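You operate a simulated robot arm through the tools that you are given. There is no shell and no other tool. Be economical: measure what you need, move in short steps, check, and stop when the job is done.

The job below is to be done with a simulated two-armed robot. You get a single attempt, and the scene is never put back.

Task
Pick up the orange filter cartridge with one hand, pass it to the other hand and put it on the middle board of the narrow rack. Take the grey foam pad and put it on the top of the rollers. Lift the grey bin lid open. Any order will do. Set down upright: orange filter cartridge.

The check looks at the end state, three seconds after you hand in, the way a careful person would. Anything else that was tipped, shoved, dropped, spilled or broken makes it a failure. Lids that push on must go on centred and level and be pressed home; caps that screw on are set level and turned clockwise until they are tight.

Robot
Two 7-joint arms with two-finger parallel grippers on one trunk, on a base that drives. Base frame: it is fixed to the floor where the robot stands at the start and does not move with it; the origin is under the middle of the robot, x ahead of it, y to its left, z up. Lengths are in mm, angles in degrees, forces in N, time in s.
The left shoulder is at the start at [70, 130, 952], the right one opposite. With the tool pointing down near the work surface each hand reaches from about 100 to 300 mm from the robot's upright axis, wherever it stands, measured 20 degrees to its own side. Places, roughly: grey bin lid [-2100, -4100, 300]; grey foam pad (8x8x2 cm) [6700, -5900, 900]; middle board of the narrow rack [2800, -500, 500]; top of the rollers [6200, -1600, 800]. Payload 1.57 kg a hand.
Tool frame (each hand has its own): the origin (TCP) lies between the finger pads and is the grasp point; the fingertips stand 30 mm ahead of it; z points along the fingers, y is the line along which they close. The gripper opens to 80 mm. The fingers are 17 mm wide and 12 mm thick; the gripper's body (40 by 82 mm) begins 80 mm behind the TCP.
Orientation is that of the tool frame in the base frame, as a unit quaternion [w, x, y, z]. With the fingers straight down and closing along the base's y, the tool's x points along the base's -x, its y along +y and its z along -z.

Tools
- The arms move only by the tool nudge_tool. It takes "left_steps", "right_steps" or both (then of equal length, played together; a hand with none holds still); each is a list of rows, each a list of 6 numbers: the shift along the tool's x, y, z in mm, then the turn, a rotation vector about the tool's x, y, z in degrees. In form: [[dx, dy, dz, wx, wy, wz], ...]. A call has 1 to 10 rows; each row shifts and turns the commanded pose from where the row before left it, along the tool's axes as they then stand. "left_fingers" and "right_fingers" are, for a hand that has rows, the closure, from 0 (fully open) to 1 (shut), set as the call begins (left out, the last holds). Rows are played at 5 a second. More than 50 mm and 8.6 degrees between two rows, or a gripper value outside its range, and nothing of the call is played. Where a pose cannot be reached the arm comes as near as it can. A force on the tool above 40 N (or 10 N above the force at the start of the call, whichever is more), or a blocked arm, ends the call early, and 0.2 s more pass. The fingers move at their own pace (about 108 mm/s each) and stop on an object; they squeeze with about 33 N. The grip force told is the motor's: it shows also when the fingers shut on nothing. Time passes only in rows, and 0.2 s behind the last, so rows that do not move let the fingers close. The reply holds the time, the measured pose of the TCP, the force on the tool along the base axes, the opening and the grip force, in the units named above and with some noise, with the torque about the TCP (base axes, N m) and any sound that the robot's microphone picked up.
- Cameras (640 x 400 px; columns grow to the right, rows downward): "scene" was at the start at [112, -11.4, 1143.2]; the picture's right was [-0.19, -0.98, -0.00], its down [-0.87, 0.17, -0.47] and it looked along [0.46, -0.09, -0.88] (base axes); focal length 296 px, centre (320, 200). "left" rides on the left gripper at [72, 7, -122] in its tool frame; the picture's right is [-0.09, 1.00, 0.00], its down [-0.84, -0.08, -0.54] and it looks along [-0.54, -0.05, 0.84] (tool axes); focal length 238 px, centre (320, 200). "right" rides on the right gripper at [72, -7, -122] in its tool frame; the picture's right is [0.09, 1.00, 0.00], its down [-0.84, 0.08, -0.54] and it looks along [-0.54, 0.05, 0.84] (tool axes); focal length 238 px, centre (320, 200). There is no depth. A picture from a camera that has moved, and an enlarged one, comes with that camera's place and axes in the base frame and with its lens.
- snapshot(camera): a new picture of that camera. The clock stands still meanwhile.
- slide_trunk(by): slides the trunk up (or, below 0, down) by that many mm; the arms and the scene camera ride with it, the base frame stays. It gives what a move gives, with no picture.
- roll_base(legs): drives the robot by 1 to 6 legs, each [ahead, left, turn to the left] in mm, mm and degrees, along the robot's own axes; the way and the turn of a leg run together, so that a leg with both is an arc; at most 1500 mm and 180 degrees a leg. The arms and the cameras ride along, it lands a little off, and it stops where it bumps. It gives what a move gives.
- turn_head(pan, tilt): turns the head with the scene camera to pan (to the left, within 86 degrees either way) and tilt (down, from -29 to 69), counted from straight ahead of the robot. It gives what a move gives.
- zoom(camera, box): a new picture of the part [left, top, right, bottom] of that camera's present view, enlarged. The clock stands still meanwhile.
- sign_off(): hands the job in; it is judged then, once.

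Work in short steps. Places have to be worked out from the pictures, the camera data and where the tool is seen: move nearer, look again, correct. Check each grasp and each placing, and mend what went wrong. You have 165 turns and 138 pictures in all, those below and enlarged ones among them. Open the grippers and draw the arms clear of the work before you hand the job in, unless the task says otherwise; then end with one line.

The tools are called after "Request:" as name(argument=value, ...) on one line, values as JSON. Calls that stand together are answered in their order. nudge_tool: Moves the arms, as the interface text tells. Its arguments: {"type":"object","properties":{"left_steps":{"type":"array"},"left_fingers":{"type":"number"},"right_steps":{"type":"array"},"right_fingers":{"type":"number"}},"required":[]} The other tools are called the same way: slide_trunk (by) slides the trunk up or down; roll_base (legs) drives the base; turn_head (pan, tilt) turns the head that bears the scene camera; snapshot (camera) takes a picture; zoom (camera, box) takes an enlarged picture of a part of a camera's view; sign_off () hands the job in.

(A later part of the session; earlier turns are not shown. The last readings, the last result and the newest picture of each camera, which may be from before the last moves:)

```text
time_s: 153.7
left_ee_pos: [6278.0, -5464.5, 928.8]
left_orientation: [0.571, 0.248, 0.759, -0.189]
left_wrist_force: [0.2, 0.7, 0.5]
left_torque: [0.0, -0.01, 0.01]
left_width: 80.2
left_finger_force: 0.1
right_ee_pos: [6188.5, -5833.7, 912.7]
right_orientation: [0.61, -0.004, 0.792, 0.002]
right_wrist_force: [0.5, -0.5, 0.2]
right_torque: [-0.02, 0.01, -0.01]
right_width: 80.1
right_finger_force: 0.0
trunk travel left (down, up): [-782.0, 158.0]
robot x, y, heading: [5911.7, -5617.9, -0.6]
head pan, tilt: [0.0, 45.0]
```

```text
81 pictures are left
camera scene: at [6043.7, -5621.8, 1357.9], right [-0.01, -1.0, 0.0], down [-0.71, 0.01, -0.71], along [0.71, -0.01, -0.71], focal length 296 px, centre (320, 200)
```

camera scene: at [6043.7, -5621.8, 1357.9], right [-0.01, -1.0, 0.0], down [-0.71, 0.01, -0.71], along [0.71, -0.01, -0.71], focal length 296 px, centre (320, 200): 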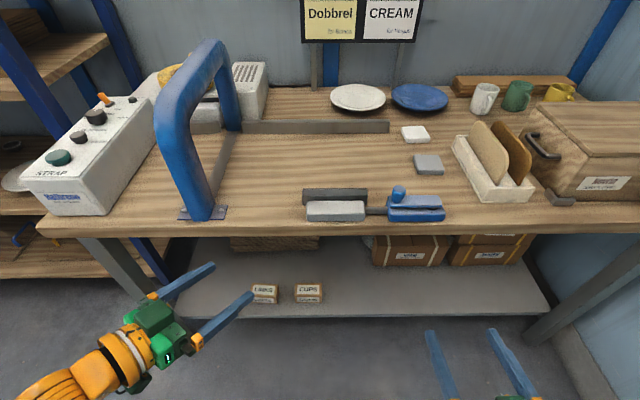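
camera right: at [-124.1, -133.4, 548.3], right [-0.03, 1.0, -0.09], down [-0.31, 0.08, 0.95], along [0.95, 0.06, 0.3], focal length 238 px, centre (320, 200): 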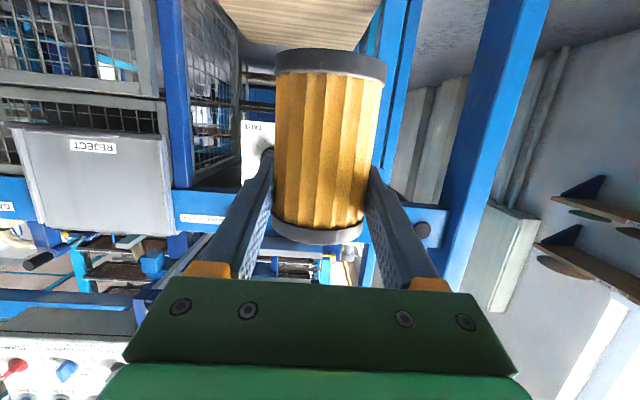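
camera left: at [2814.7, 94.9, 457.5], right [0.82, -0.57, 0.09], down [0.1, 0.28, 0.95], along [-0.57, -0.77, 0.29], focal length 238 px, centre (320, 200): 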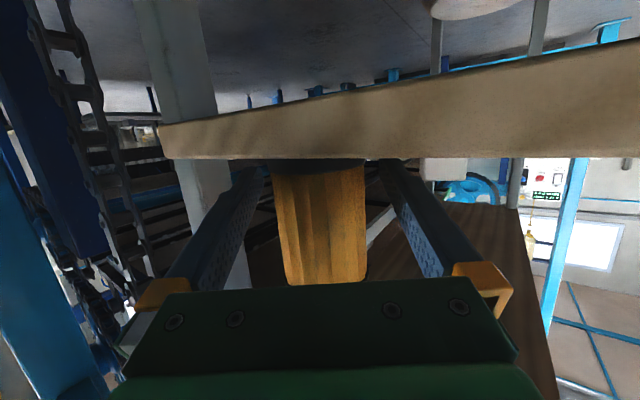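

Table top z≈855, edge x≈6471; the grey 8×8 cm pad is at ≈[6658,-5915] behind the white one's front. At 80 mm it's too wide to grip across, so I'll hook it to the edge and pinch its thickness. I retract the left hand and pitch the right hand steeply down.

Request:
nudge_tool(left_steps=[[9, -23.7, -31, 0, 0, 0], [9, -23.7, -31, 0, 0, 0], [9, -23.7, -31, 0, 0, 0], [0, 0, 0, 0, 0, 0], [0, 0, 0, 0, 0, 0], [0, 0, 0, 0, 0, 0], [0, 0, 0, 0, 0, 0]], right_steps=[[0, 0, 0, 0, 8.57, 0], [0, 0, 0, 0, 8.57, 0], [0, 0, 0, 0, 8.57, 0], [0, 0, 0, 0, 8.57, 0], [0, 0, 0, 0, 8.57, 0], [0, 0, 0, 0, 8.57, 0], [0, 0, 0, 0, 8.57, 0]])

Request:
zoom(camera="scene", box=[280, 90, 580, 260])

```text
time_s: 155.3
left_ee_pos: [6206.3, -5463.9, 931.4]
left_orientation: [0.578, 0.246, 0.755, -0.19]
left_wrist_force: [1.2, -0.3, -0.7]
left_torque: [0.01, 0.02, -0.02]
left_width: 80.2
left_finger_force: 0.0
left hand out of reach, approached as far as the arm can: row 2, 3
right_ee_pos: [6206.2, -5852.8, 844.6]
right_orientation: [0.129, -0.004, 0.992, 0.001]
right_wrist_force: [0.7, 0.3, 0.2]
right_torque: [0.01, 0.0, -0.01]
right_width: 80.0
right_finger_force: 0.2
right hand out of reach, approached as far as the arm can: row 1, 2, 3, 4
trunk travel left (down, up): [-782.0, 158.0]
robot x, y, heading: [5911.4, -5621.0, -0.6]
head pan, tilt: [0.0, 45.0]
```

```text
2.13 times, centred on (430, 175) of scene
camera zoom: at [6044.9, -5621.9, 1357.8], right [-0.01, -1.0, 0.0], down [-0.71, 0.01, -0.71], along [0.71, -0.01, -0.71], focal length 632 px, centre (85, 253)
```

zoom: 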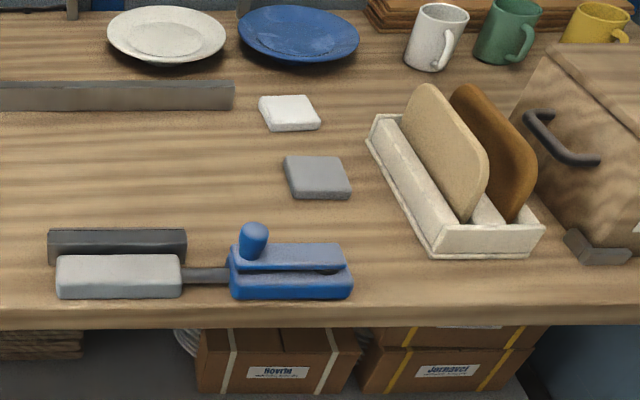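

The right hand is now pointing nearly down. The pad looks nearer 70–76 mm wide, so a direct grip may fit; I raise the trunk and drive in to inspect with the wrist camera.

Request:
slide_trunk(by=158)

Request:
roll_base(legs=[[0, -65, 0.6], [280, 0, 0]])

Request:
snapshot(camera="right")

Request:
snapshot(camera="scene")

```text
time_s: 157.1
left_ee_pos: [6206.9, -5464.9, 1090.6]
left_orientation: [0.578, 0.247, 0.754, -0.191]
left_wrist_force: [-0.2, -0.2, -0.1]
left_torque: [0.01, 0.04, 0.03]
left_width: 80.1
left_finger_force: 0.0
right_ee_pos: [6206.0, -5852.5, 1002.0]
right_orientation: [0.131, -0.005, 0.991, 0.0]
right_wrist_force: [0.1, 0.2, -0.4]
right_torque: [-0.01, -0.02, -0.02]
right_width: 79.9
right_finger_force: 0.1
trunk travel left (down, up): [-940.0, 0.0]
robot x, y, heading: [5914.8, -5621.0, -0.7]
head pan, tilt: [0.0, 45.0]
```

```text
time_s: 159.7
left_ee_pos: [6484.5, -5527.1, 1090.2]
left_orientation: [0.58, 0.242, 0.755, -0.186]
left_wrist_force: [-0.2, 0.2, 0.3]
left_torque: [-0.02, -0.01, -0.03]
left_width: 79.8
left_finger_force: 0.0
right_ee_pos: [6489.7, -5914.5, 1003.4]
right_orientation: [0.132, -0.009, 0.991, 0.001]
right_wrist_force: [0.0, 0.0, -0.1]
right_torque: [-0.03, -0.02, -0.03]
right_width: 80.0
right_finger_force: 0.0
trunk travel left (down, up): [-940.0, 0.0]
robot x, y, heading: [6197.2, -5688.3, -0.1]
head pan, tilt: [0.0, 45.0]
```

```text
79 pictures are left
camera right: at [6388.2, -5922.9, 1101.6], right [-0.11, 0.99, -0.03], down [0.66, 0.09, 0.74], along [0.74, 0.06, -0.67], focal length 238 px, centre (320, 200)
```

right: 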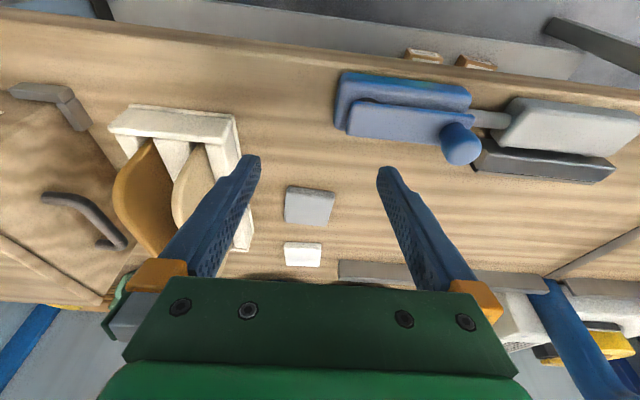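

```text
78 pictures are left
camera scene: at [6323.0, -5686.2, 1515.9], right [0.0, -1.0, 0.0], down [-0.71, 0.0, -0.71], along [0.71, 0.0, -0.71], focal length 296 px, centre (320, 200)
```

scene: 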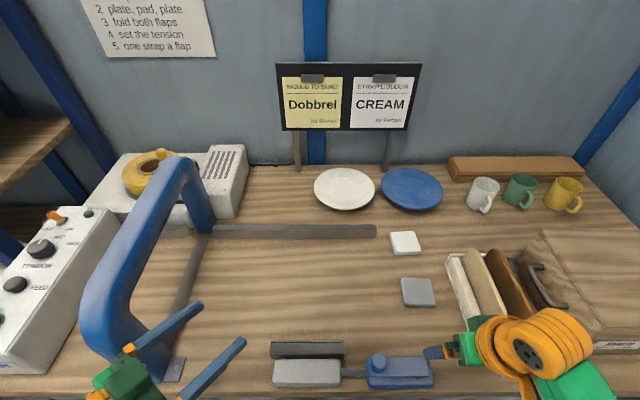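

Pad top centre triangulates to [6668,-5916,862]. I zoom both cameras for an accurate size.

Request:
zoom(camera="right", box=[260, 160, 370, 280])

Request:
zoom(camera="scene", box=[370, 220, 470, 320])

```text
3.33 times, centred on (315, 220) of right
camera zoom: at [6388.2, -5922.9, 1101.6], right [-0.11, 0.99, -0.03], down [0.66, 0.09, 0.74], along [0.74, 0.06, -0.67], focal length 794 px, centre (337, 133)
```

zoom: 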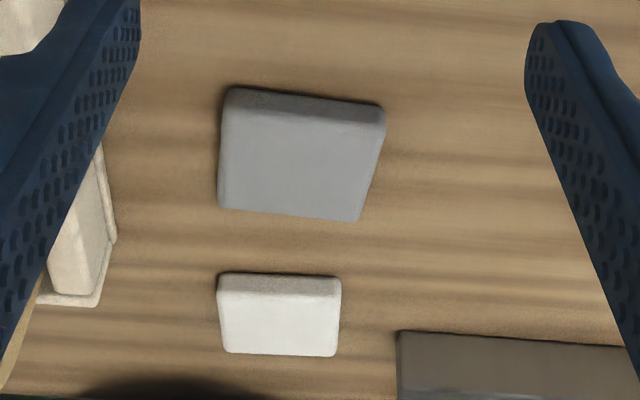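

```text
4.00 times, centred on (420, 270) of scene
camera zoom: at [6323.0, -5686.2, 1515.9], right [0.0, -1.0, 0.0], down [-0.71, 0.0, -0.71], along [0.71, 0.0, -0.71], focal length 1185 px, centre (-80, -80)
```

zoom: 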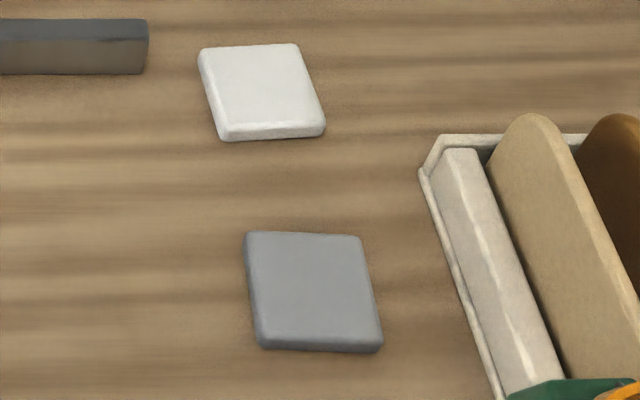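

The pad is ~70 mm square, yawed about −5°, so a straddling grip fits with ~5 mm each side. I edge the base 50 mm closer and bring the right hand up/forward with ~50° tilt.

Request:
roll_base(legs=[[50, 0, 0]])

Request:
nudge_tool(right_steps=[[-26, 0, -19, 0, -8.3, 0], [-26, 0, -12, 0, -8.3, 0], [-26, 0, 0, 0, -8.3, 0], [0, 0, 0, 0, 0, 0]], right_fingers=0)

Request:
snapshot(camera="scene")

```text
time_s: 160.6
left_ee_pos: [6529.6, -5526.9, 1092.6]
left_orientation: [0.583, 0.242, 0.753, -0.187]
left_wrist_force: [-0.1, 0.2, 0.3]
left_torque: [0.01, -0.01, 0.05]
left_width: 80.0
left_finger_force: 0.0
right_ee_pos: [6534.6, -5914.2, 1003.6]
right_orientation: [0.135, -0.009, 0.991, 0.0]
right_wrist_force: [0.4, -0.5, -0.6]
right_torque: [0.02, -0.04, 0.01]
right_width: 80.0
right_finger_force: 0.1
trunk travel left (down, up): [-940.0, 0.0]
robot x, y, heading: [6246.3, -5685.8, -0.0]
head pan, tilt: [0.0, 45.0]
```

```text
time_s: 161.6
left_ee_pos: [6537.8, -5527.6, 1090.4]
left_orientation: [0.579, 0.241, 0.756, -0.187]
left_wrist_force: [0.3, 0.0, -0.2]
left_torque: [0.0, -0.03, -0.02]
left_width: 80.1
left_finger_force: 0.1
right_ee_pos: [6603.7, -5913.7, 1060.5]
right_orientation: [0.342, -0.009, 0.94, 0.003]
right_wrist_force: [0.1, 0.2, 1.2]
right_torque: [0.01, -0.01, -0.01]
right_width: 80.2
right_finger_force: 0.0
trunk travel left (down, up): [-940.0, 0.0]
robot x, y, heading: [6241.8, -5680.8, -0.1]
head pan, tilt: [0.0, 45.0]
```

```text
75 pictures are left
camera scene: at [6377.5, -5686.0, 1515.5], right [0.0, -1.0, 0.0], down [-0.71, 0.0, -0.71], along [0.71, 0.0, -0.71], focal length 296 px, centre (320, 200)
```

scene: 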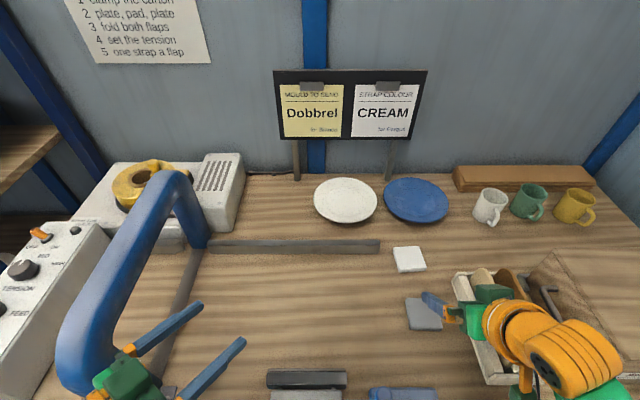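

Tilt is now 50°. I extend 50 mm forward and 30 up, then lower the trunk 170 mm and look with the wrist camera.

Request:
nudge_tool(right_steps=[[-30, 0, 3, 0, 0, 0], [-29, 0, 5, 0, 0, 0], [0, 0, 0, 0, 0, 0]])

Request:
slide_trunk(by=-150)

Request:
snapshot(camera="right")

Request:
snapshot(camera="scene")

```text
time_s: 162.4
left_ee_pos: [6536.7, -5526.6, 1090.5]
left_orientation: [0.58, 0.242, 0.755, -0.187]
left_wrist_force: [0.0, -0.4, -0.2]
left_torque: [-0.01, -0.03, 0.01]
left_width: 80.0
left_finger_force: 0.1
right_ee_pos: [6653.1, -5912.5, 1092.5]
right_orientation: [0.342, -0.01, 0.94, 0.003]
right_wrist_force: [-0.9, -0.2, -0.5]
right_torque: [0.01, 0.0, 0.03]
right_width: 80.0
right_finger_force: 0.0
trunk travel left (down, up): [-940.0, 0.0]
robot x, y, heading: [6246.7, -5684.9, -0.1]
head pan, tilt: [0.0, 45.0]
```

```text
time_s: 164.1
left_ee_pos: [6536.5, -5527.0, 940.2]
left_orientation: [0.58, 0.242, 0.755, -0.188]
left_wrist_force: [0.5, 0.4, -0.2]
left_torque: [-0.01, 0.01, 0.01]
left_width: 80.2
left_finger_force: 0.1
right_ee_pos: [6652.5, -5912.3, 941.6]
right_orientation: [0.342, -0.008, 0.94, 0.002]
right_wrist_force: [-0.2, -0.5, 0.5]
right_torque: [0.0, 0.01, 0.0]
right_width: 80.0
right_finger_force: 0.0
trunk travel left (down, up): [-790.0, 150.0]
robot x, y, heading: [6243.9, -5685.8, -0.3]
head pan, tilt: [0.0, 45.0]
```

```text
74 pictures are left
camera right: at [6519.9, -5921.1, 989.6], right [-0.09, 0.99, -0.06], down [0.29, 0.08, 0.95], along [0.95, 0.07, -0.3], focal length 238 px, centre (320, 200)
```

right: 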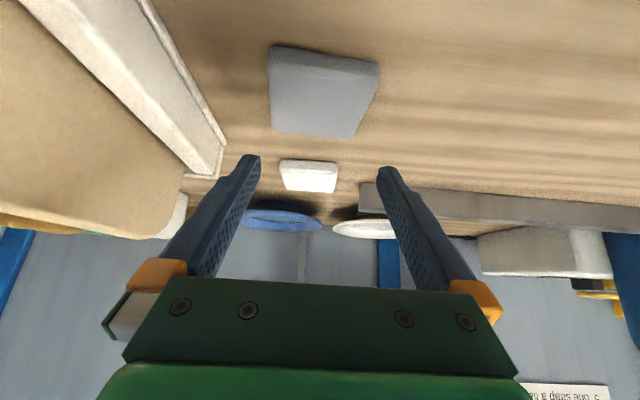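

```text
73 pictures are left
camera scene: at [6376.0, -5685.9, 1365.6], right [0.0, -1.0, 0.0], down [-0.71, 0.0, -0.71], along [0.71, 0.0, -0.71], focal length 296 px, centre (320, 200)
```

scene: 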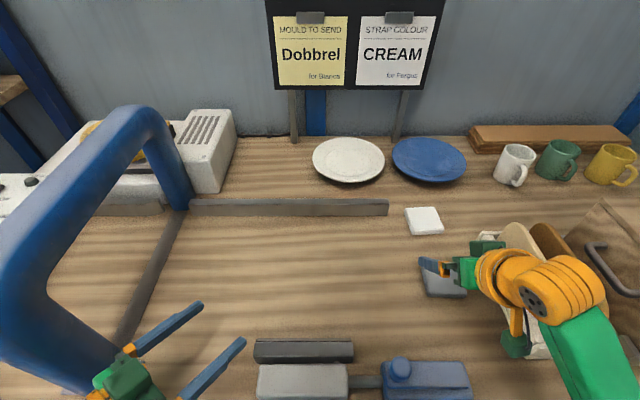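

The pad top is about z 870, centre ≈[6665,-5915]. I yaw the hand −4° to match the pad and lower 45 mm to just above it.

Request:
nudge_tool(right_steps=[[0, -3, 0, 2.6, 0, 3.06], [14.5, 0, 17.2, 0, 0, 0], [14.5, 0, 17.2, 0, 0, 0], [0, 0, 0, 0, 0, 0]], right_fingers=0)

Request:
snapshot(camera="right")

Request:
zoom(camera="scene", box=[380, 190, 540, 330])

```text
time_s: 165.1
left_ee_pos: [6537.8, -5526.9, 940.7]
left_orientation: [0.579, 0.243, 0.755, -0.188]
left_wrist_force: [-0.6, -1.3, 0.2]
left_torque: [0.04, 0.01, -0.01]
left_width: 80.1
left_finger_force: 0.1
right_ee_pos: [6652.8, -5915.2, 897.2]
right_orientation: [0.342, 0.024, 0.939, -0.01]
right_wrist_force: [-0.4, -0.8, 0.7]
right_torque: [-0.03, 0.02, -0.01]
right_width: 79.9
right_finger_force: 0.0
trunk travel left (down, up): [-790.0, 150.0]
robot x, y, heading: [6245.8, -5683.6, -0.2]
head pan, tilt: [0.0, 45.0]
```

```text
72 pictures are left
camera right: at [6519.3, -5914.3, 944.8], right [-0.02, 1.0, -0.06], down [0.3, 0.06, 0.95], along [0.95, 0.0, -0.3], focal length 238 px, centre (320, 200)
```

right: 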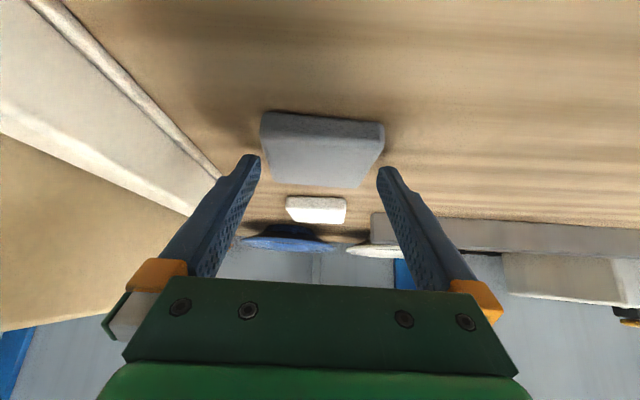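

```text
2.86 times, centred on (460, 260) of scene
camera zoom: at [6376.2, -5685.8, 1365.6], right [0.0, -1.0, 0.0], down [-0.71, 0.0, -0.71], along [0.71, 0.0, -0.71], focal length 846 px, centre (-80, 29)
```

zoom: 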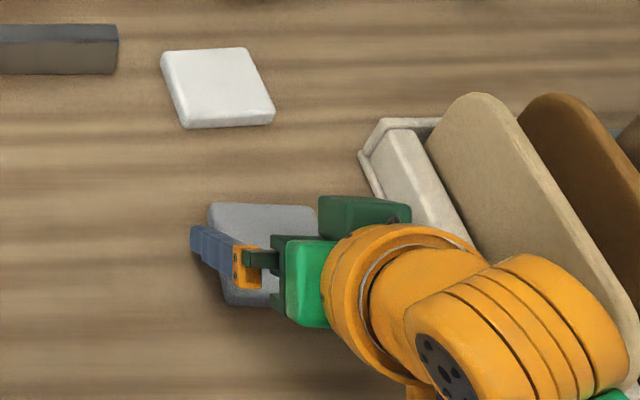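

Pad is centred between the fingers and aligned in yaw. I lower 12 mm around its sides and check.

Request:
nudge_tool(right_steps=[[2.6, 0, 3.06, 0, 0, 0], [2.6, 0, 3.06, 0, 0, 0], [2.6, 0, 3.06, 0, 0, 0]], right_fingers=0)

Request:
zoom(camera="right", box=[200, 80, 440, 240])

```text
time_s: 165.9
left_ee_pos: [6535.8, -5526.0, 941.9]
left_orientation: [0.58, 0.242, 0.755, -0.188]
left_wrist_force: [-0.7, 0.1, 0.2]
left_torque: [-0.02, 0.02, 0.03]
left_width: 79.9
left_finger_force: 0.0
right_ee_pos: [6653.1, -5915.7, 888.8]
right_orientation: [0.347, 0.025, 0.938, -0.011]
right_wrist_force: [4.0, -2.2, 17.7]
right_torque: [0.66, -0.4, -0.22]
right_width: 78.4
right_finger_force: 0.0
trunk travel left (down, up): [-790.0, 150.0]
robot x, y, heading: [6244.9, -5689.6, -0.0]
head pan, tilt: [0.0, 45.0]
```

```text
2.50 times, centred on (320, 160) of right
camera zoom: at [6518.8, -5914.3, 934.4], right [-0.02, 1.0, -0.06], down [0.29, 0.06, 0.96], along [0.96, 0.0, -0.29], focal length 596 px, centre (320, 300)
```

zoom: 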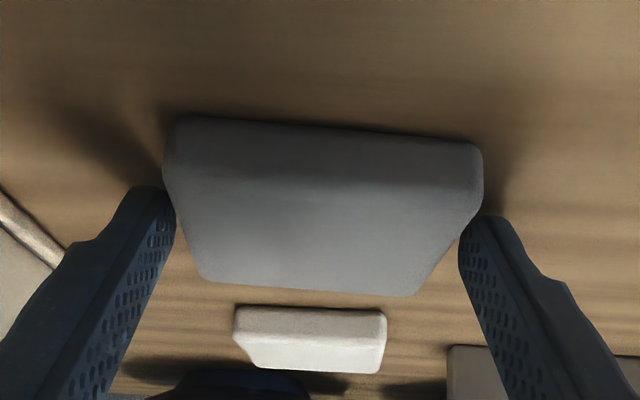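

The +y finger touched the pad's top edge. The pad measures ~73 mm against the 80 mm gap, so I lift, shift 3 mm toward +y, and check again.

Request:
nudge_tool(right_steps=[[-5.2, 0, -6.1, 0, 0, 0], [0, 3.5, 0, 0, 0, 0], [0, 0, 0, 0, 0, 0]], right_fingers=0)

Request:
zoom(camera="right", box=[200, 80, 440, 240])

```text
time_s: 166.7
left_ee_pos: [6536.7, -5527.5, 939.6]
left_orientation: [0.58, 0.242, 0.755, -0.187]
left_wrist_force: [0.1, -0.5, -0.5]
left_torque: [-0.02, 0.01, -0.01]
left_width: 80.2
left_finger_force: 0.1
right_ee_pos: [6653.2, -5914.1, 891.7]
right_orientation: [0.341, 0.024, 0.94, -0.009]
right_wrist_force: [0.2, -0.1, 0.0]
right_torque: [-0.03, 0.03, 0.02]
right_width: 80.0
right_finger_force: 0.1
trunk travel left (down, up): [-790.0, 150.0]
robot x, y, heading: [6245.8, -5691.1, 0.2]
head pan, tilt: [0.0, 45.0]
```

```text
2.50 times, centred on (320, 160) of right
camera zoom: at [6519.9, -5912.0, 939.9], right [-0.02, 1.0, -0.06], down [0.3, 0.06, 0.95], along [0.95, 0.0, -0.3], focal length 596 px, centre (320, 300)
```

zoom: 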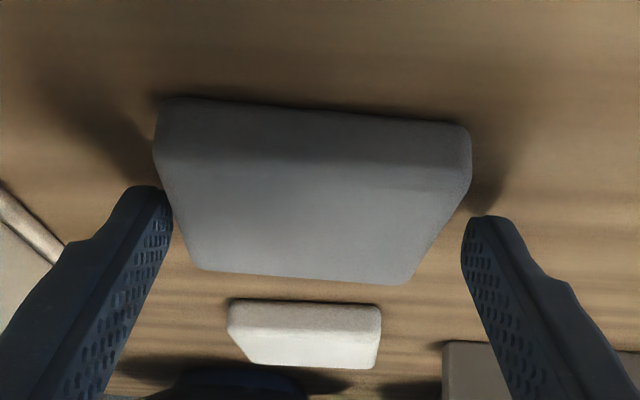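

The fingers now look centred on the pad with ~5 mm each side. I lower again in 3 mm rows.

Request:
nudge_tool(right_steps=[[1.95, 0, 2.3, 0, 0, 0], [1.95, 0, 2.3, 0, 0, 0]], right_fingers=0)

Request:
zoom(camera="right", box=[200, 80, 440, 240])

```text
time_s: 167.3
left_ee_pos: [6535.5, -5527.1, 940.4]
left_orientation: [0.58, 0.243, 0.755, -0.188]
left_wrist_force: [-0.5, -0.5, 1.6]
left_torque: [0.03, -0.01, 0.04]
left_width: 79.9
left_finger_force: 0.1
right_ee_pos: [6653.1, -5912.3, 888.8]
right_orientation: [0.343, 0.024, 0.939, -0.01]
right_wrist_force: [3.7, -1.0, 8.5]
right_torque: [0.32, -0.2, -0.08]
right_width: 79.5
right_finger_force: 0.1
trunk travel left (down, up): [-790.0, 150.0]
robot x, y, heading: [6242.4, -5685.1, -0.0]
head pan, tilt: [0.0, 45.0]
```

```text
2.50 times, centred on (320, 160) of right
camera zoom: at [6519.5, -5910.9, 935.2], right [-0.02, 1.0, -0.06], down [0.29, 0.06, 0.95], along [0.96, 0.0, -0.29], focal length 596 px, centre (320, 300)
```

zoom: 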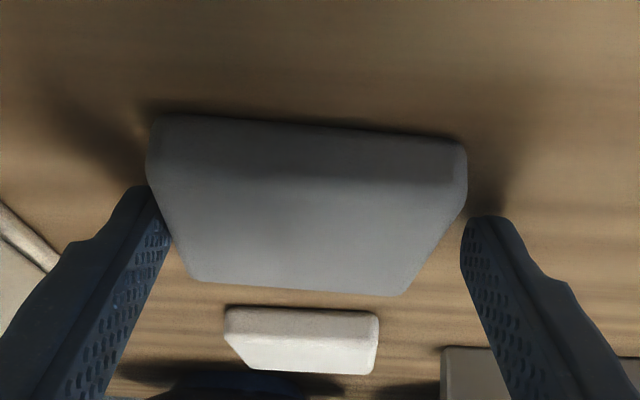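

Contact recurs at the same height on the +y finger though it looks beside the pad, so it is likely the table top (tips at z≈860). I close the fingers to test the grip.

Request:
nudge_tool(right_steps=[[-1.3, 0, -1.5, 0, 0, 0], [0, 0, 0, 0, 0, 0], [0, 0, 0, 0, 0, 0]], right_fingers=1)

Request:
zoom(camera="right", box=[200, 80, 440, 240])

```text
time_s: 168.1
left_ee_pos: [6536.2, -5527.0, 940.7]
left_orientation: [0.58, 0.241, 0.755, -0.187]
left_wrist_force: [0.1, -0.6, 0.4]
left_torque: [0.01, -0.01, -0.01]
left_width: 79.9
left_finger_force: 0.1
right_ee_pos: [6653.2, -5913.3, 888.5]
right_orientation: [0.341, 0.025, 0.94, -0.011]
right_wrist_force: [-0.5, -0.4, 0.5]
right_torque: [0.0, -0.02, -0.03]
right_width: 68.5
right_finger_force: 32.9
trunk travel left (down, up): [-790.0, 150.0]
robot x, y, heading: [6247.6, -5686.2, -0.3]
head pan, tilt: [0.0, 45.0]
```

```text
2.50 times, centred on (320, 160) of right
camera zoom: at [6519.9, -5911.4, 936.5], right [-0.02, 1.0, -0.06], down [0.3, 0.06, 0.95], along [0.95, 0.0, -0.3], focal length 596 px, centre (320, 300)
```

zoom: 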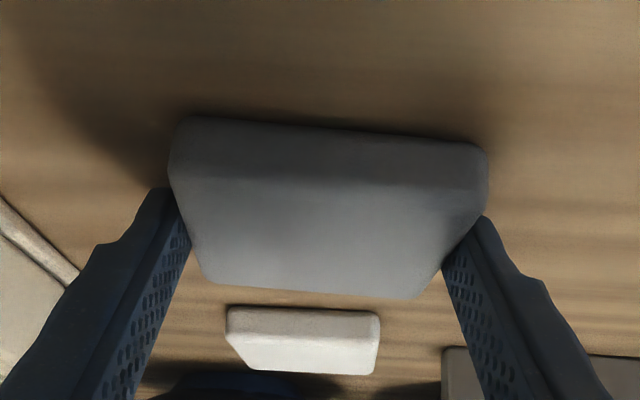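

Gripped at 68.5 mm with full force and the pad centred itself. I lift with the trunk.

Request:
slide_trunk(by=30)

Request:
slide_trunk(by=110)

Request:
snapshot(camera="right")

Request:
snapshot(camera="scene")

```text
time_s: 168.9
left_ee_pos: [6537.6, -5527.9, 969.9]
left_orientation: [0.58, 0.242, 0.754, -0.188]
left_wrist_force: [-0.6, -0.7, -0.4]
left_torque: [0.01, -0.02, 0.0]
left_width: 80.1
left_finger_force: 0.0
right_ee_pos: [6653.6, -5913.8, 918.6]
right_orientation: [0.342, 0.024, 0.939, -0.009]
right_wrist_force: [0.0, 0.2, 0.0]
right_torque: [-0.02, 0.01, 0.04]
right_width: 68.3
right_finger_force: 33.5
trunk travel left (down, up): [-820.0, 120.0]
robot x, y, heading: [6246.9, -5689.0, -0.1]
head pan, tilt: [0.0, 45.0]
```

```text
time_s: 170.3
left_ee_pos: [6536.3, -5527.4, 1080.4]
left_orientation: [0.58, 0.243, 0.755, -0.189]
left_wrist_force: [0.1, -1.3, 0.3]
left_torque: [-0.01, 0.02, 0.01]
left_width: 80.1
left_finger_force: 0.0
right_ee_pos: [6653.1, -5912.8, 1027.9]
right_orientation: [0.342, 0.024, 0.939, -0.009]
right_wrist_force: [0.6, -0.3, -0.3]
right_torque: [0.01, 0.02, -0.02]
right_width: 68.2
right_finger_force: 33.0
trunk travel left (down, up): [-930.0, 10.0]
robot x, y, heading: [6247.9, -5683.1, 0.1]
head pan, tilt: [0.0, 45.0]
```

```text
66 pictures are left
camera right: at [6520.0, -5911.6, 1076.4], right [-0.02, 1.0, -0.06], down [0.3, 0.06, 0.95], along [0.95, 0.0, -0.3], focal length 238 px, centre (320, 200)
```

right: 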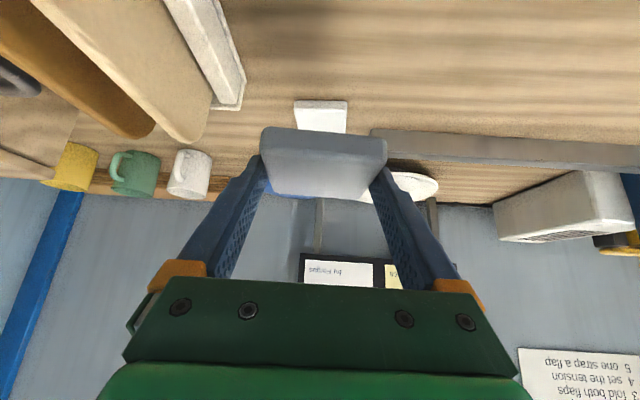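

```text
65 pictures are left
camera scene: at [6376.2, -5685.9, 1505.6], right [0.0, -1.0, 0.0], down [-0.71, 0.0, -0.71], along [0.71, 0.0, -0.71], focal length 296 px, centre (320, 200)
```

scene: 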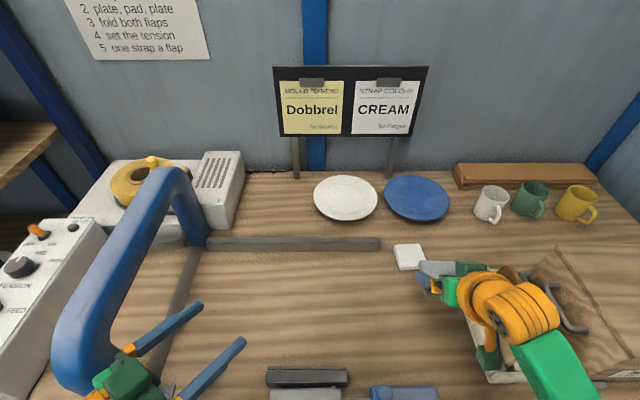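

The pad is held level. I back off from the bench, turn to +y, and advance to look toward the rollers.

Request:
roll_base(legs=[[-700, 0, 0], [0, 0, 90], [900, 0, 0]])

Request:
turn_head(pan=0, tilt=15)

Request:
snapshot(camera="scene")

```text
time_s: 182.2
left_ee_pos: [5415.7, -4488.4, 1081.0]
left_orientation: [0.546, -0.355, 0.709, 0.272]
left_wrist_force: [0.6, -0.3, 0.2]
left_torque: [0.0, 0.0, -0.01]
left_width: 79.9
left_finger_force: 0.1
right_ee_pos: [5803.8, -4382.4, 1029.7]
right_orientation: [0.251, -0.64, 0.688, 0.233]
right_wrist_force: [-0.1, -0.2, -0.7]
right_torque: [-0.01, 0.01, -0.01]
right_width: 68.3
right_finger_force: 32.9
trunk travel left (down, up): [-930.0, 10.0]
robot x, y, heading: [5570.8, -4783.6, 88.4]
head pan, tilt: [0.0, 45.0]
```

```text
time_s: 183.2
left_ee_pos: [5416.1, -4488.0, 1080.2]
left_orientation: [0.546, -0.355, 0.709, 0.271]
left_wrist_force: [-0.1, 0.0, 0.0]
left_torque: [0.0, 0.01, -0.03]
left_width: 79.8
left_finger_force: 0.2
right_ee_pos: [5803.8, -4380.1, 1029.8]
right_orientation: [0.251, -0.64, 0.688, 0.233]
right_wrist_force: [0.3, 0.7, -0.1]
right_torque: [-0.02, 0.01, 0.04]
right_width: 68.1
right_finger_force: 32.8
trunk travel left (down, up): [-930.0, 10.0]
robot x, y, heading: [5567.4, -4783.9, 88.9]
head pan, tilt: [0.0, 15.0]
```

```text
64 pictures are left
camera scene: at [5570.6, -4638.0, 1552.3], right [1.0, -0.02, 0.0], down [-0.01, -0.26, -0.97], along [0.02, 0.97, -0.26], focal length 296 px, centre (320, 200)
```

scene: 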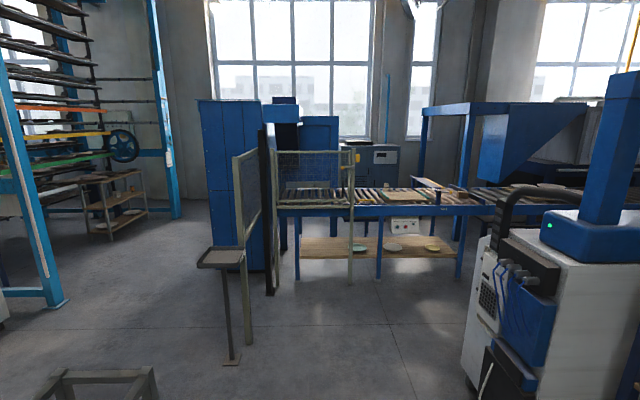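

The roller conveyor is straight ahead (front edge y≈-1925, z≈800), with a mesh fence covering its left part to x≈5917. I zoom to see what is on it.

Request:
zoom(camera="scene", box=[260, 130, 540, 300])

```text
2.29 times, centred on (400, 215) of scene
camera zoom: at [5570.6, -4638.0, 1552.3], right [1.0, -0.02, 0.0], down [-0.01, -0.26, -0.97], along [0.02, 0.97, -0.26], focal length 677 px, centre (137, 166)
```

zoom: 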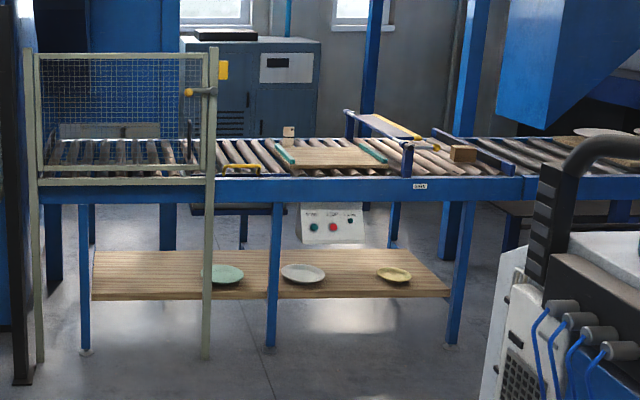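

Free rollers are visible around x≈5980–6250, between the fence post and a wooden board. I drive up to about (5950,-2780) and look again.

Request:
roll_base(legs=[[1000, -370, 1], [1000, 0, 0]])

Request:
turn_head(pan=-8, tilt=35)

Request:
snapshot(camera="scene")

```text
time_s: 193.6
left_ee_pos: [5792.3, -2476.8, 1080.1]
left_orientation: [0.542, -0.365, 0.704, 0.279]
left_wrist_force: [0.0, -1.1, 0.1]
left_torque: [-0.01, 0.01, 0.01]
left_width: 80.0
left_finger_force: 0.1
right_ee_pos: [6178.6, -2357.6, 1030.0]
right_orientation: [0.248, -0.649, 0.679, 0.236]
right_wrist_force: [-1.0, 0.1, -0.1]
right_torque: [0.0, 0.01, 0.0]
right_width: 68.2
right_finger_force: 33.1
trunk travel left (down, up): [-930.0, 10.0]
robot x, y, heading: [5954.2, -2765.0, 90.3]
head pan, tilt: [0.0, 15.0]
```

```text
time_s: 194.4
left_ee_pos: [5792.5, -2477.0, 1079.2]
left_orientation: [0.541, -0.365, 0.704, 0.279]
left_wrist_force: [-0.4, 0.3, -0.2]
left_torque: [-0.02, -0.01, -0.05]
left_width: 80.0
left_finger_force: 0.1
right_ee_pos: [6178.8, -2356.6, 1029.9]
right_orientation: [0.249, -0.649, 0.679, 0.237]
right_wrist_force: [0.1, -0.4, -0.2]
right_torque: [-0.01, 0.04, 0.02]
right_width: 68.1
right_finger_force: 32.7
trunk travel left (down, up): [-930.0, 10.0]
robot x, y, heading: [5957.5, -2769.4, 90.4]
head pan, tilt: [-8.0, 35.0]
```

```text
62 pictures are left
camera scene: at [5965.2, -2627.9, 1520.5], right [0.99, -0.13, 0.0], down [-0.08, -0.57, -0.82], along [0.11, 0.81, -0.57], focal length 296 px, centre (320, 200)
```

scene: 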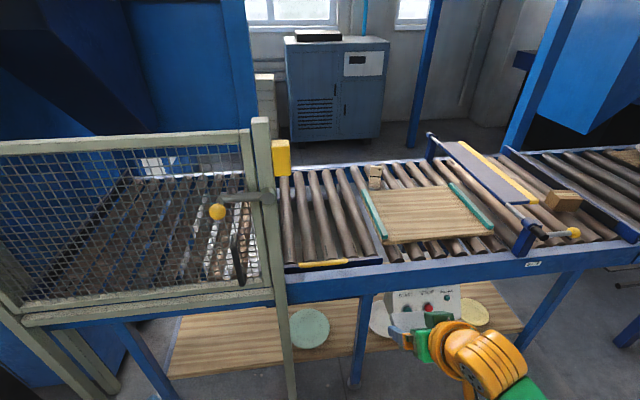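

Free rollers span x≈6000–6270, y≈-1930…-1310. I'll place at about (6110,-1775) with the robot angled at ~144° from (6300,-2200). First I check for obstacles on my right.

Request:
turn_head(pan=-75, tilt=40)

Request:
snapshot(camera="scene")

```text
time_s: 195.8
left_ee_pos: [5793.4, -2476.9, 1080.1]
left_orientation: [0.541, -0.365, 0.704, 0.279]
left_wrist_force: [-0.3, 0.6, -0.3]
left_torque: [0.02, -0.03, -0.02]
left_width: 79.9
left_finger_force: 0.1
right_ee_pos: [6177.6, -2356.8, 1028.9]
right_orientation: [0.247, -0.65, 0.679, 0.236]
right_wrist_force: [0.6, -0.3, -1.1]
right_torque: [-0.01, 0.0, 0.05]
right_width: 68.4
right_finger_force: 32.9
trunk travel left (down, up): [-930.0, 10.0]
robot x, y, heading: [5950.7, -2766.8, 90.0]
head pan, tilt: [-75.0, 40.0]
```

```text
61 pictures are left
camera scene: at [6035.3, -2692.9, 1512.9], right [0.26, -0.96, 0.0], down [-0.62, -0.17, -0.77], along [0.74, 0.2, -0.64], focal length 296 px, centre (320, 200)
```

scene: 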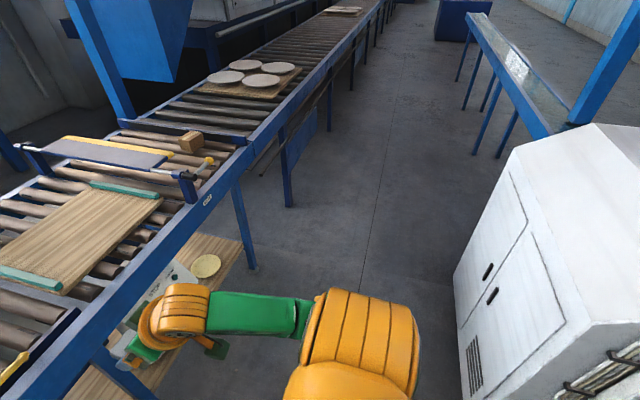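

Clear on that side. I turn left to ~144°, shift +x past the fence post, then toward the conveyor, stopping short to check.

Request:
roll_base(legs=[[0, 0, 54], [-283, -206, 0], [235, -324, 0]])

Request:
turn_head(pan=-20, tilt=45)

Request:
snapshot(camera="scene")

```text
time_s: 202.6
left_ee_pos: [5978.6, -2327.5, 1080.1]
left_orientation: [-0.358, 0.643, -0.463, -0.494]
left_wrist_force: [0.4, -0.1, -0.3]
left_torque: [-0.01, -0.02, 0.04]
left_width: 80.0
left_finger_force: 0.0
right_ee_pos: [6109.8, -1947.9, 1028.8]
right_orientation: [-0.115, 0.886, -0.313, -0.323]
right_wrist_force: [0.6, 0.2, -0.5]
right_torque: [0.01, -0.01, -0.06]
right_width: 68.0
right_finger_force: 32.9
trunk travel left (down, up): [-930.0, 10.0]
robot x, y, heading: [6306.7, -2368.5, 143.9]
head pan, tilt: [-75.0, 40.0]
```

```text
time_s: 203.8
left_ee_pos: [5977.6, -2326.2, 1080.8]
left_orientation: [-0.358, 0.643, -0.464, -0.493]
left_wrist_force: [-0.3, -0.4, 0.0]
left_torque: [0.0, -0.02, -0.02]
left_width: 80.1
left_finger_force: 0.1
right_ee_pos: [6109.7, -1945.6, 1028.9]
right_orientation: [-0.115, 0.886, -0.314, -0.321]
right_wrist_force: [-0.2, 0.0, 0.0]
right_torque: [0.02, -0.04, 0.0]
right_width: 68.2
right_finger_force: 33.3
trunk travel left (down, up): [-930.0, 10.0]
robot x, y, heading: [6307.4, -2368.1, 143.9]
head pan, tilt: [-20.0, 45.0]
```

```text
60 pictures are left
camera scene: at [6219.4, -2270.0, 1505.6], right [0.83, 0.56, 0.0], down [0.39, -0.59, -0.71], along [-0.39, 0.59, -0.71], focal length 296 px, centre (320, 200)
```

scene: 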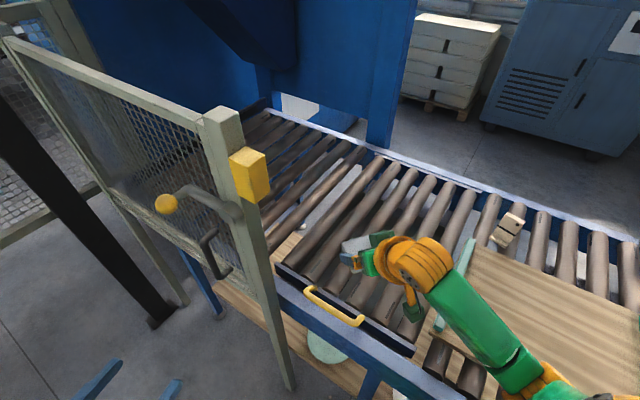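

The pad is over the front of the free rollers. I move 140 mm further toward +y.

Request:
roll_base(legs=[[82, -113, 0]])

Request:
snapshot(camera="right")

Request:
zoom(camera="scene", box=[230, 120, 530, 380])

```text
time_s: 205.1
left_ee_pos: [5977.7, -2190.0, 1080.4]
left_orientation: [-0.359, 0.642, -0.464, -0.493]
left_wrist_force: [-0.1, -0.2, -1.4]
left_torque: [0.0, -0.04, -0.02]
left_width: 79.9
left_finger_force: 0.0
right_ee_pos: [6110.4, -1809.7, 1029.7]
right_orientation: [-0.117, 0.885, -0.314, -0.322]
right_wrist_force: [-0.1, 0.1, 0.3]
right_torque: [0.0, 0.05, 0.0]
right_width: 68.3
right_finger_force: 33.2
trunk travel left (down, up): [-930.0, 10.0]
robot x, y, heading: [6308.6, -2230.7, 143.6]
head pan, tilt: [-20.0, 45.0]
```

```text
59 pictures are left
camera right: at [6218.7, -1888.4, 1077.5], right [-0.57, -0.82, -0.06], down [-0.28, 0.12, 0.95], along [-0.77, 0.56, -0.3], focal length 238 px, centre (320, 200)
```

right: 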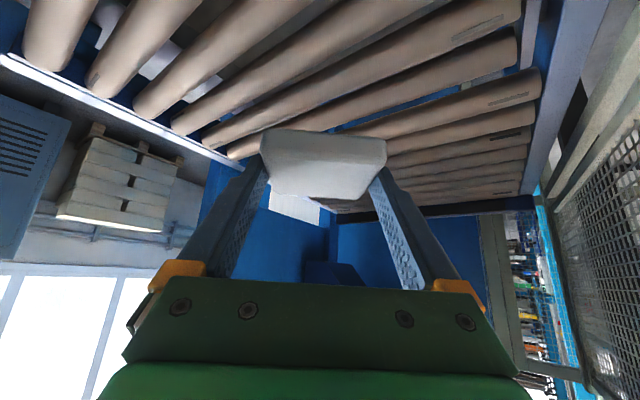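

```text
1.54 times, centred on (380, 250) of scene
camera zoom: at [6219.9, -2135.7, 1505.9], right [0.83, 0.56, 0.0], down [0.39, -0.59, -0.71], along [-0.39, 0.59, -0.71], focal length 456 px, centre (228, 123)
```

zoom: 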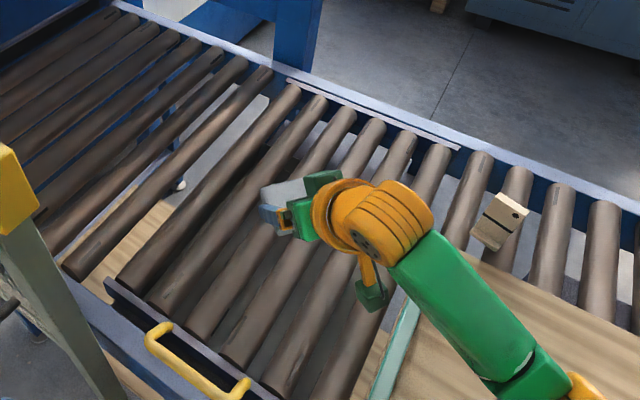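

Rollers have a 65 mm pitch (centres near x≈6034, 6099, 6164). I shift +32 mm in x so the pad bridges two rollers, then lower the trunk 150 mm.

Request:
roll_base(legs=[[-26, -19, 0]])

Request:
slide_trunk(by=-130)

Request:
snapshot(camera="right")

Request:
zoom(camera="scene", box=[230, 120, 530, 380])

```text
time_s: 206.0
left_ee_pos: [6003.2, -2185.1, 1078.1]
left_orientation: [-0.359, 0.645, -0.463, -0.491]
left_wrist_force: [-0.3, 0.0, -0.6]
left_torque: [-0.01, -0.03, -0.06]
left_width: 80.3
left_finger_force: 0.1
right_ee_pos: [6137.2, -1805.5, 1028.1]
right_orientation: [-0.116, 0.887, -0.314, -0.319]
right_wrist_force: [0.0, -0.1, 0.2]
right_torque: [-0.02, -0.04, -0.04]
right_width: 68.3
right_finger_force: 32.6
trunk travel left (down, up): [-930.0, 10.0]
robot x, y, heading: [6336.5, -2231.4, 143.8]
head pan, tilt: [-20.0, 45.0]
```

```text
time_s: 207.5
left_ee_pos: [6009.1, -2187.0, 950.1]
left_orientation: [-0.358, 0.643, -0.465, -0.492]
left_wrist_force: [-0.4, 0.1, 0.5]
left_torque: [-0.04, 0.03, -0.02]
left_width: 80.1
left_finger_force: 0.1
right_ee_pos: [6144.3, -1806.2, 899.1]
right_orientation: [-0.114, 0.886, -0.314, -0.322]
right_wrist_force: [0.5, -1.3, -0.8]
right_torque: [-0.02, 0.01, -0.03]
right_width: 68.3
right_finger_force: 32.8
trunk travel left (down, up): [-800.0, 140.0]
robot x, y, heading: [6338.7, -2226.0, 143.8]
head pan, tilt: [-20.0, 45.0]
```

```text
57 pictures are left
camera right: at [6250.5, -1885.1, 946.5], right [-0.57, -0.82, -0.06], down [-0.28, 0.12, 0.95], along [-0.77, 0.56, -0.3], focal length 238 px, centre (320, 200)
```

right: 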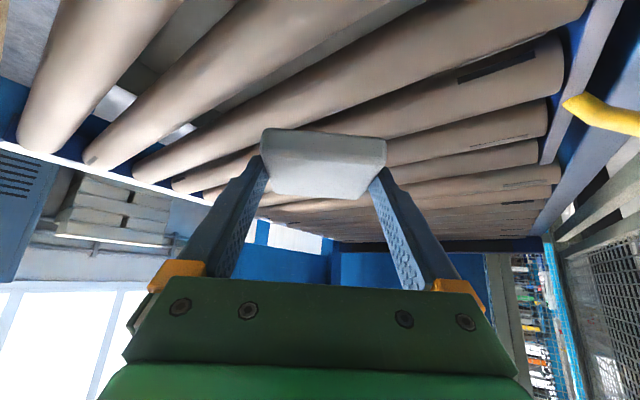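

```text
1.54 times, centred on (380, 250) of scene
camera zoom: at [6251.7, -2131.1, 1375.6], right [0.83, 0.55, 0.0], down [0.39, -0.59, -0.71], along [-0.39, 0.59, -0.71], focal length 456 px, centre (228, 123)
```

zoom: 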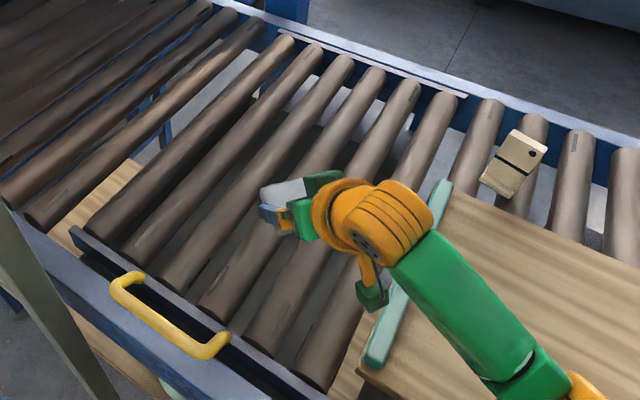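

Pad bottom is at ≈869; roller tops lie somewhere at 800–850. I lower gently by arm in small rows, watching the force.

Request:
nudge_tool(right_steps=[[2.6, 0, 3.06, 0, 0, 0], [2.6, 0, 3.06, 0, 0, 0], [2.6, 0, 3.06, 0, 0, 0], [2.6, 0, 3.06, 0, 0, 0], [2.6, 0, 3.06, 0, 0, 0]])

Request:
snapshot(camera="right")

```text
time_s: 208.7
left_ee_pos: [6010.4, -2187.4, 950.8]
left_orientation: [-0.358, 0.642, -0.464, -0.493]
left_wrist_force: [-0.7, -0.1, -0.5]
left_torque: [-0.01, 0.0, -0.01]
left_width: 80.0
left_finger_force: 0.0
right_ee_pos: [6142.8, -1807.4, 877.8]
right_orientation: [-0.116, 0.885, -0.315, -0.322]
right_wrist_force: [0.1, -1.1, 0.3]
right_torque: [-0.01, -0.01, 0.0]
right_width: 68.2
right_finger_force: 32.8
trunk travel left (down, up): [-800.0, 140.0]
robot x, y, heading: [6337.0, -2229.4, 143.7]
head pan, tilt: [-20.0, 45.0]
```

```text
55 pictures are left
camera right: at [6250.4, -1884.9, 925.7], right [-0.57, -0.82, -0.06], down [-0.28, 0.12, 0.95], along [-0.77, 0.56, -0.3], focal length 238 px, centre (320, 200)
```

right: 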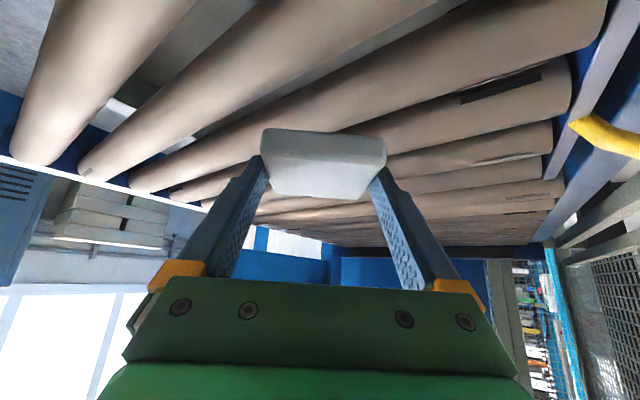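

Two views put roller tops near z≈785, so ~60 mm remain. I lower the trunk by 42 mm and inspect where the rollers lie under the pad.

Request:
slide_trunk(by=-42)

Request:
snapshot(camera="right")

Request:
zoom(camera="scene", box=[270, 160, 450, 320])

```text
time_s: 209.6
left_ee_pos: [6009.4, -2186.3, 908.7]
left_orientation: [-0.359, 0.642, -0.465, -0.493]
left_wrist_force: [-0.3, -0.6, -0.2]
left_torque: [-0.02, 0.01, 0.01]
left_width: 80.1
left_finger_force: 0.1
right_ee_pos: [6143.6, -1806.5, 837.6]
right_orientation: [-0.115, 0.885, -0.315, -0.322]
right_wrist_force: [-0.8, -0.2, -0.2]
right_torque: [0.0, -0.03, -0.02]
right_width: 68.3
right_finger_force: 32.8
trunk travel left (down, up): [-758.0, 182.0]
robot x, y, heading: [6340.7, -2228.8, 143.7]
head pan, tilt: [-20.0, 45.0]
```

```text
54 pictures are left
camera right: at [6250.5, -1885.0, 883.8], right [-0.57, -0.82, -0.06], down [-0.28, 0.12, 0.95], along [-0.77, 0.56, -0.3], focal length 238 px, centre (320, 200)
```

right: 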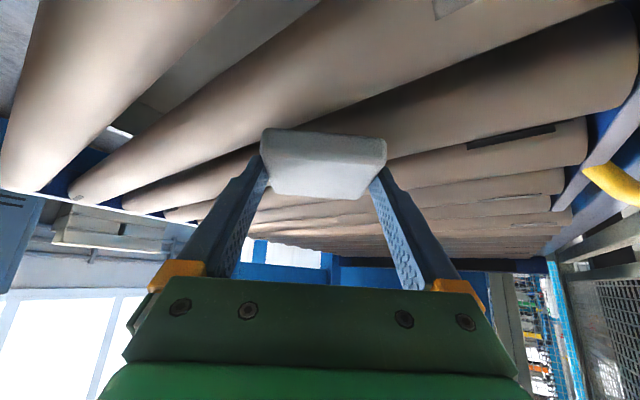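

```text
2.50 times, centred on (360, 240) of scene
camera zoom: at [6251.6, -2131.1, 1333.5], right [0.83, 0.56, 0.0], down [0.39, -0.59, -0.71], along [-0.39, 0.59, -0.71], focal length 741 px, centre (220, 100)
```

zoom: 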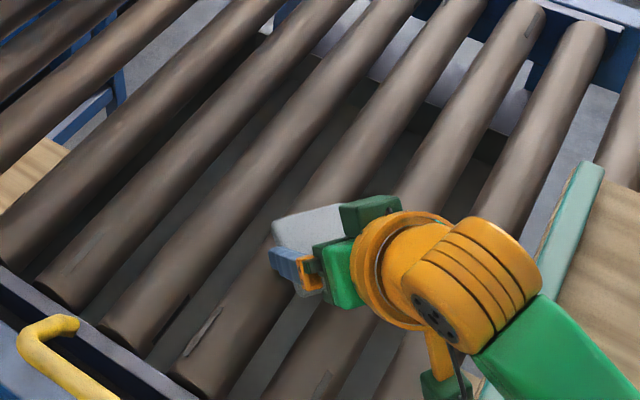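

Roller tops come out at ≈795 with rollers near x≈6090 and 6160; the pad centre (6134) bridges them. I lower 10 mm in 2 mm rows.

Request:
nudge_tool(right_steps=[[1.3, 0, 1.53, 0, 0, 0], [1.3, 0, 1.53, 0, 0, 0], [1.3, 0, 1.53, 0, 0, 0], [1.3, 0, 1.53, 0, 0, 0], [1.3, 0, 1.53, 0, 0, 0]])

Request:
nudge_tool(right_steps=[[1.3, 0, 1.53, 0, 0, 0], [1.3, 0, 1.53, 0, 0, 0]])

Request:
nudge_tool(right_steps=[[1.3, 0, 1.53, 0, 0, 0], [1.3, 0, 1.53, 0, 0, 0]])

Request:
snapshot(camera="right")

```text
time_s: 210.8
left_ee_pos: [6009.5, -2186.7, 908.5]
left_orientation: [-0.359, 0.642, -0.464, -0.494]
left_wrist_force: [-0.7, 0.5, 0.2]
left_torque: [-0.01, 0.0, 0.02]
left_width: 80.1
left_finger_force: 0.0
right_ee_pos: [6142.9, -1807.4, 828.5]
right_orientation: [-0.116, 0.885, -0.314, -0.324]
right_wrist_force: [-2.3, 2.8, 9.7]
right_torque: [-0.09, 0.35, -0.06]
right_width: 68.3
right_finger_force: 33.0
trunk travel left (down, up): [-758.0, 182.0]
robot x, y, heading: [6338.1, -2232.2, 144.0]
head pan, tilt: [-20.0, 45.0]
```

```text
time_s: 211.6
left_ee_pos: [6010.9, -2190.0, 908.3]
left_orientation: [-0.358, 0.641, -0.464, -0.494]
left_wrist_force: [0.1, -0.1, -0.7]
left_torque: [0.01, 0.01, -0.02]
left_width: 80.1
left_finger_force: 0.0
right_ee_pos: [6141.5, -1805.5, 827.9]
right_orientation: [-0.119, 0.882, -0.314, -0.33]
right_wrist_force: [2.8, -1.4, 14.0]
right_torque: [-0.37, 0.1, 0.17]
right_width: 68.2
right_finger_force: 32.7
trunk travel left (down, up): [-758.0, 182.0]
robot x, y, heading: [6340.3, -2230.4, 143.5]
head pan, tilt: [-20.0, 45.0]
stopped in row 2 (right hand): the force on the tool passed its limit at 42 N (the readings are from after the stop); the commanded pose is now the measured one
```

```text
time_s: 212.2
left_ee_pos: [6011.6, -2190.5, 910.1]
left_orientation: [-0.36, 0.64, -0.465, -0.495]
left_wrist_force: [0.1, 0.8, 0.0]
left_torque: [-0.02, -0.03, 0.0]
left_width: 79.8
left_finger_force: 0.0
right_ee_pos: [6143.6, -1806.9, 828.7]
right_orientation: [-0.122, 0.88, -0.314, -0.334]
right_wrist_force: [-2.3, 5.4, 38.7]
right_torque: [-0.55, 0.66, -0.06]
right_width: 68.2
right_finger_force: 33.5
trunk travel left (down, up): [-758.0, 182.0]
robot x, y, heading: [6338.6, -2227.8, 143.6]
head pan, tilt: [-20.0, 45.0]
```

```text
52 pictures are left
camera right: at [6251.1, -1886.5, 871.6], right [-0.58, -0.81, -0.06], down [-0.26, 0.11, 0.96], along [-0.78, 0.57, -0.27], focal length 238 px, centre (320, 200)
```

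right: 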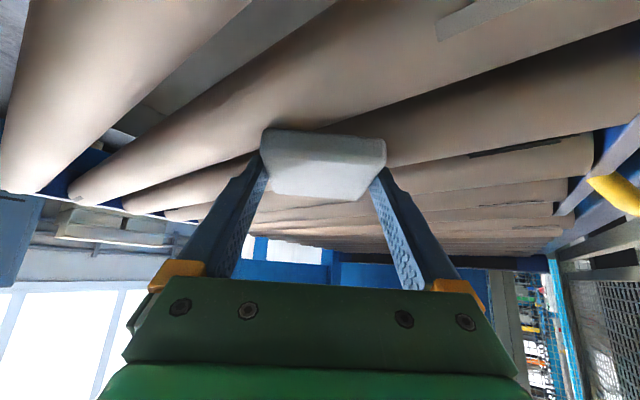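

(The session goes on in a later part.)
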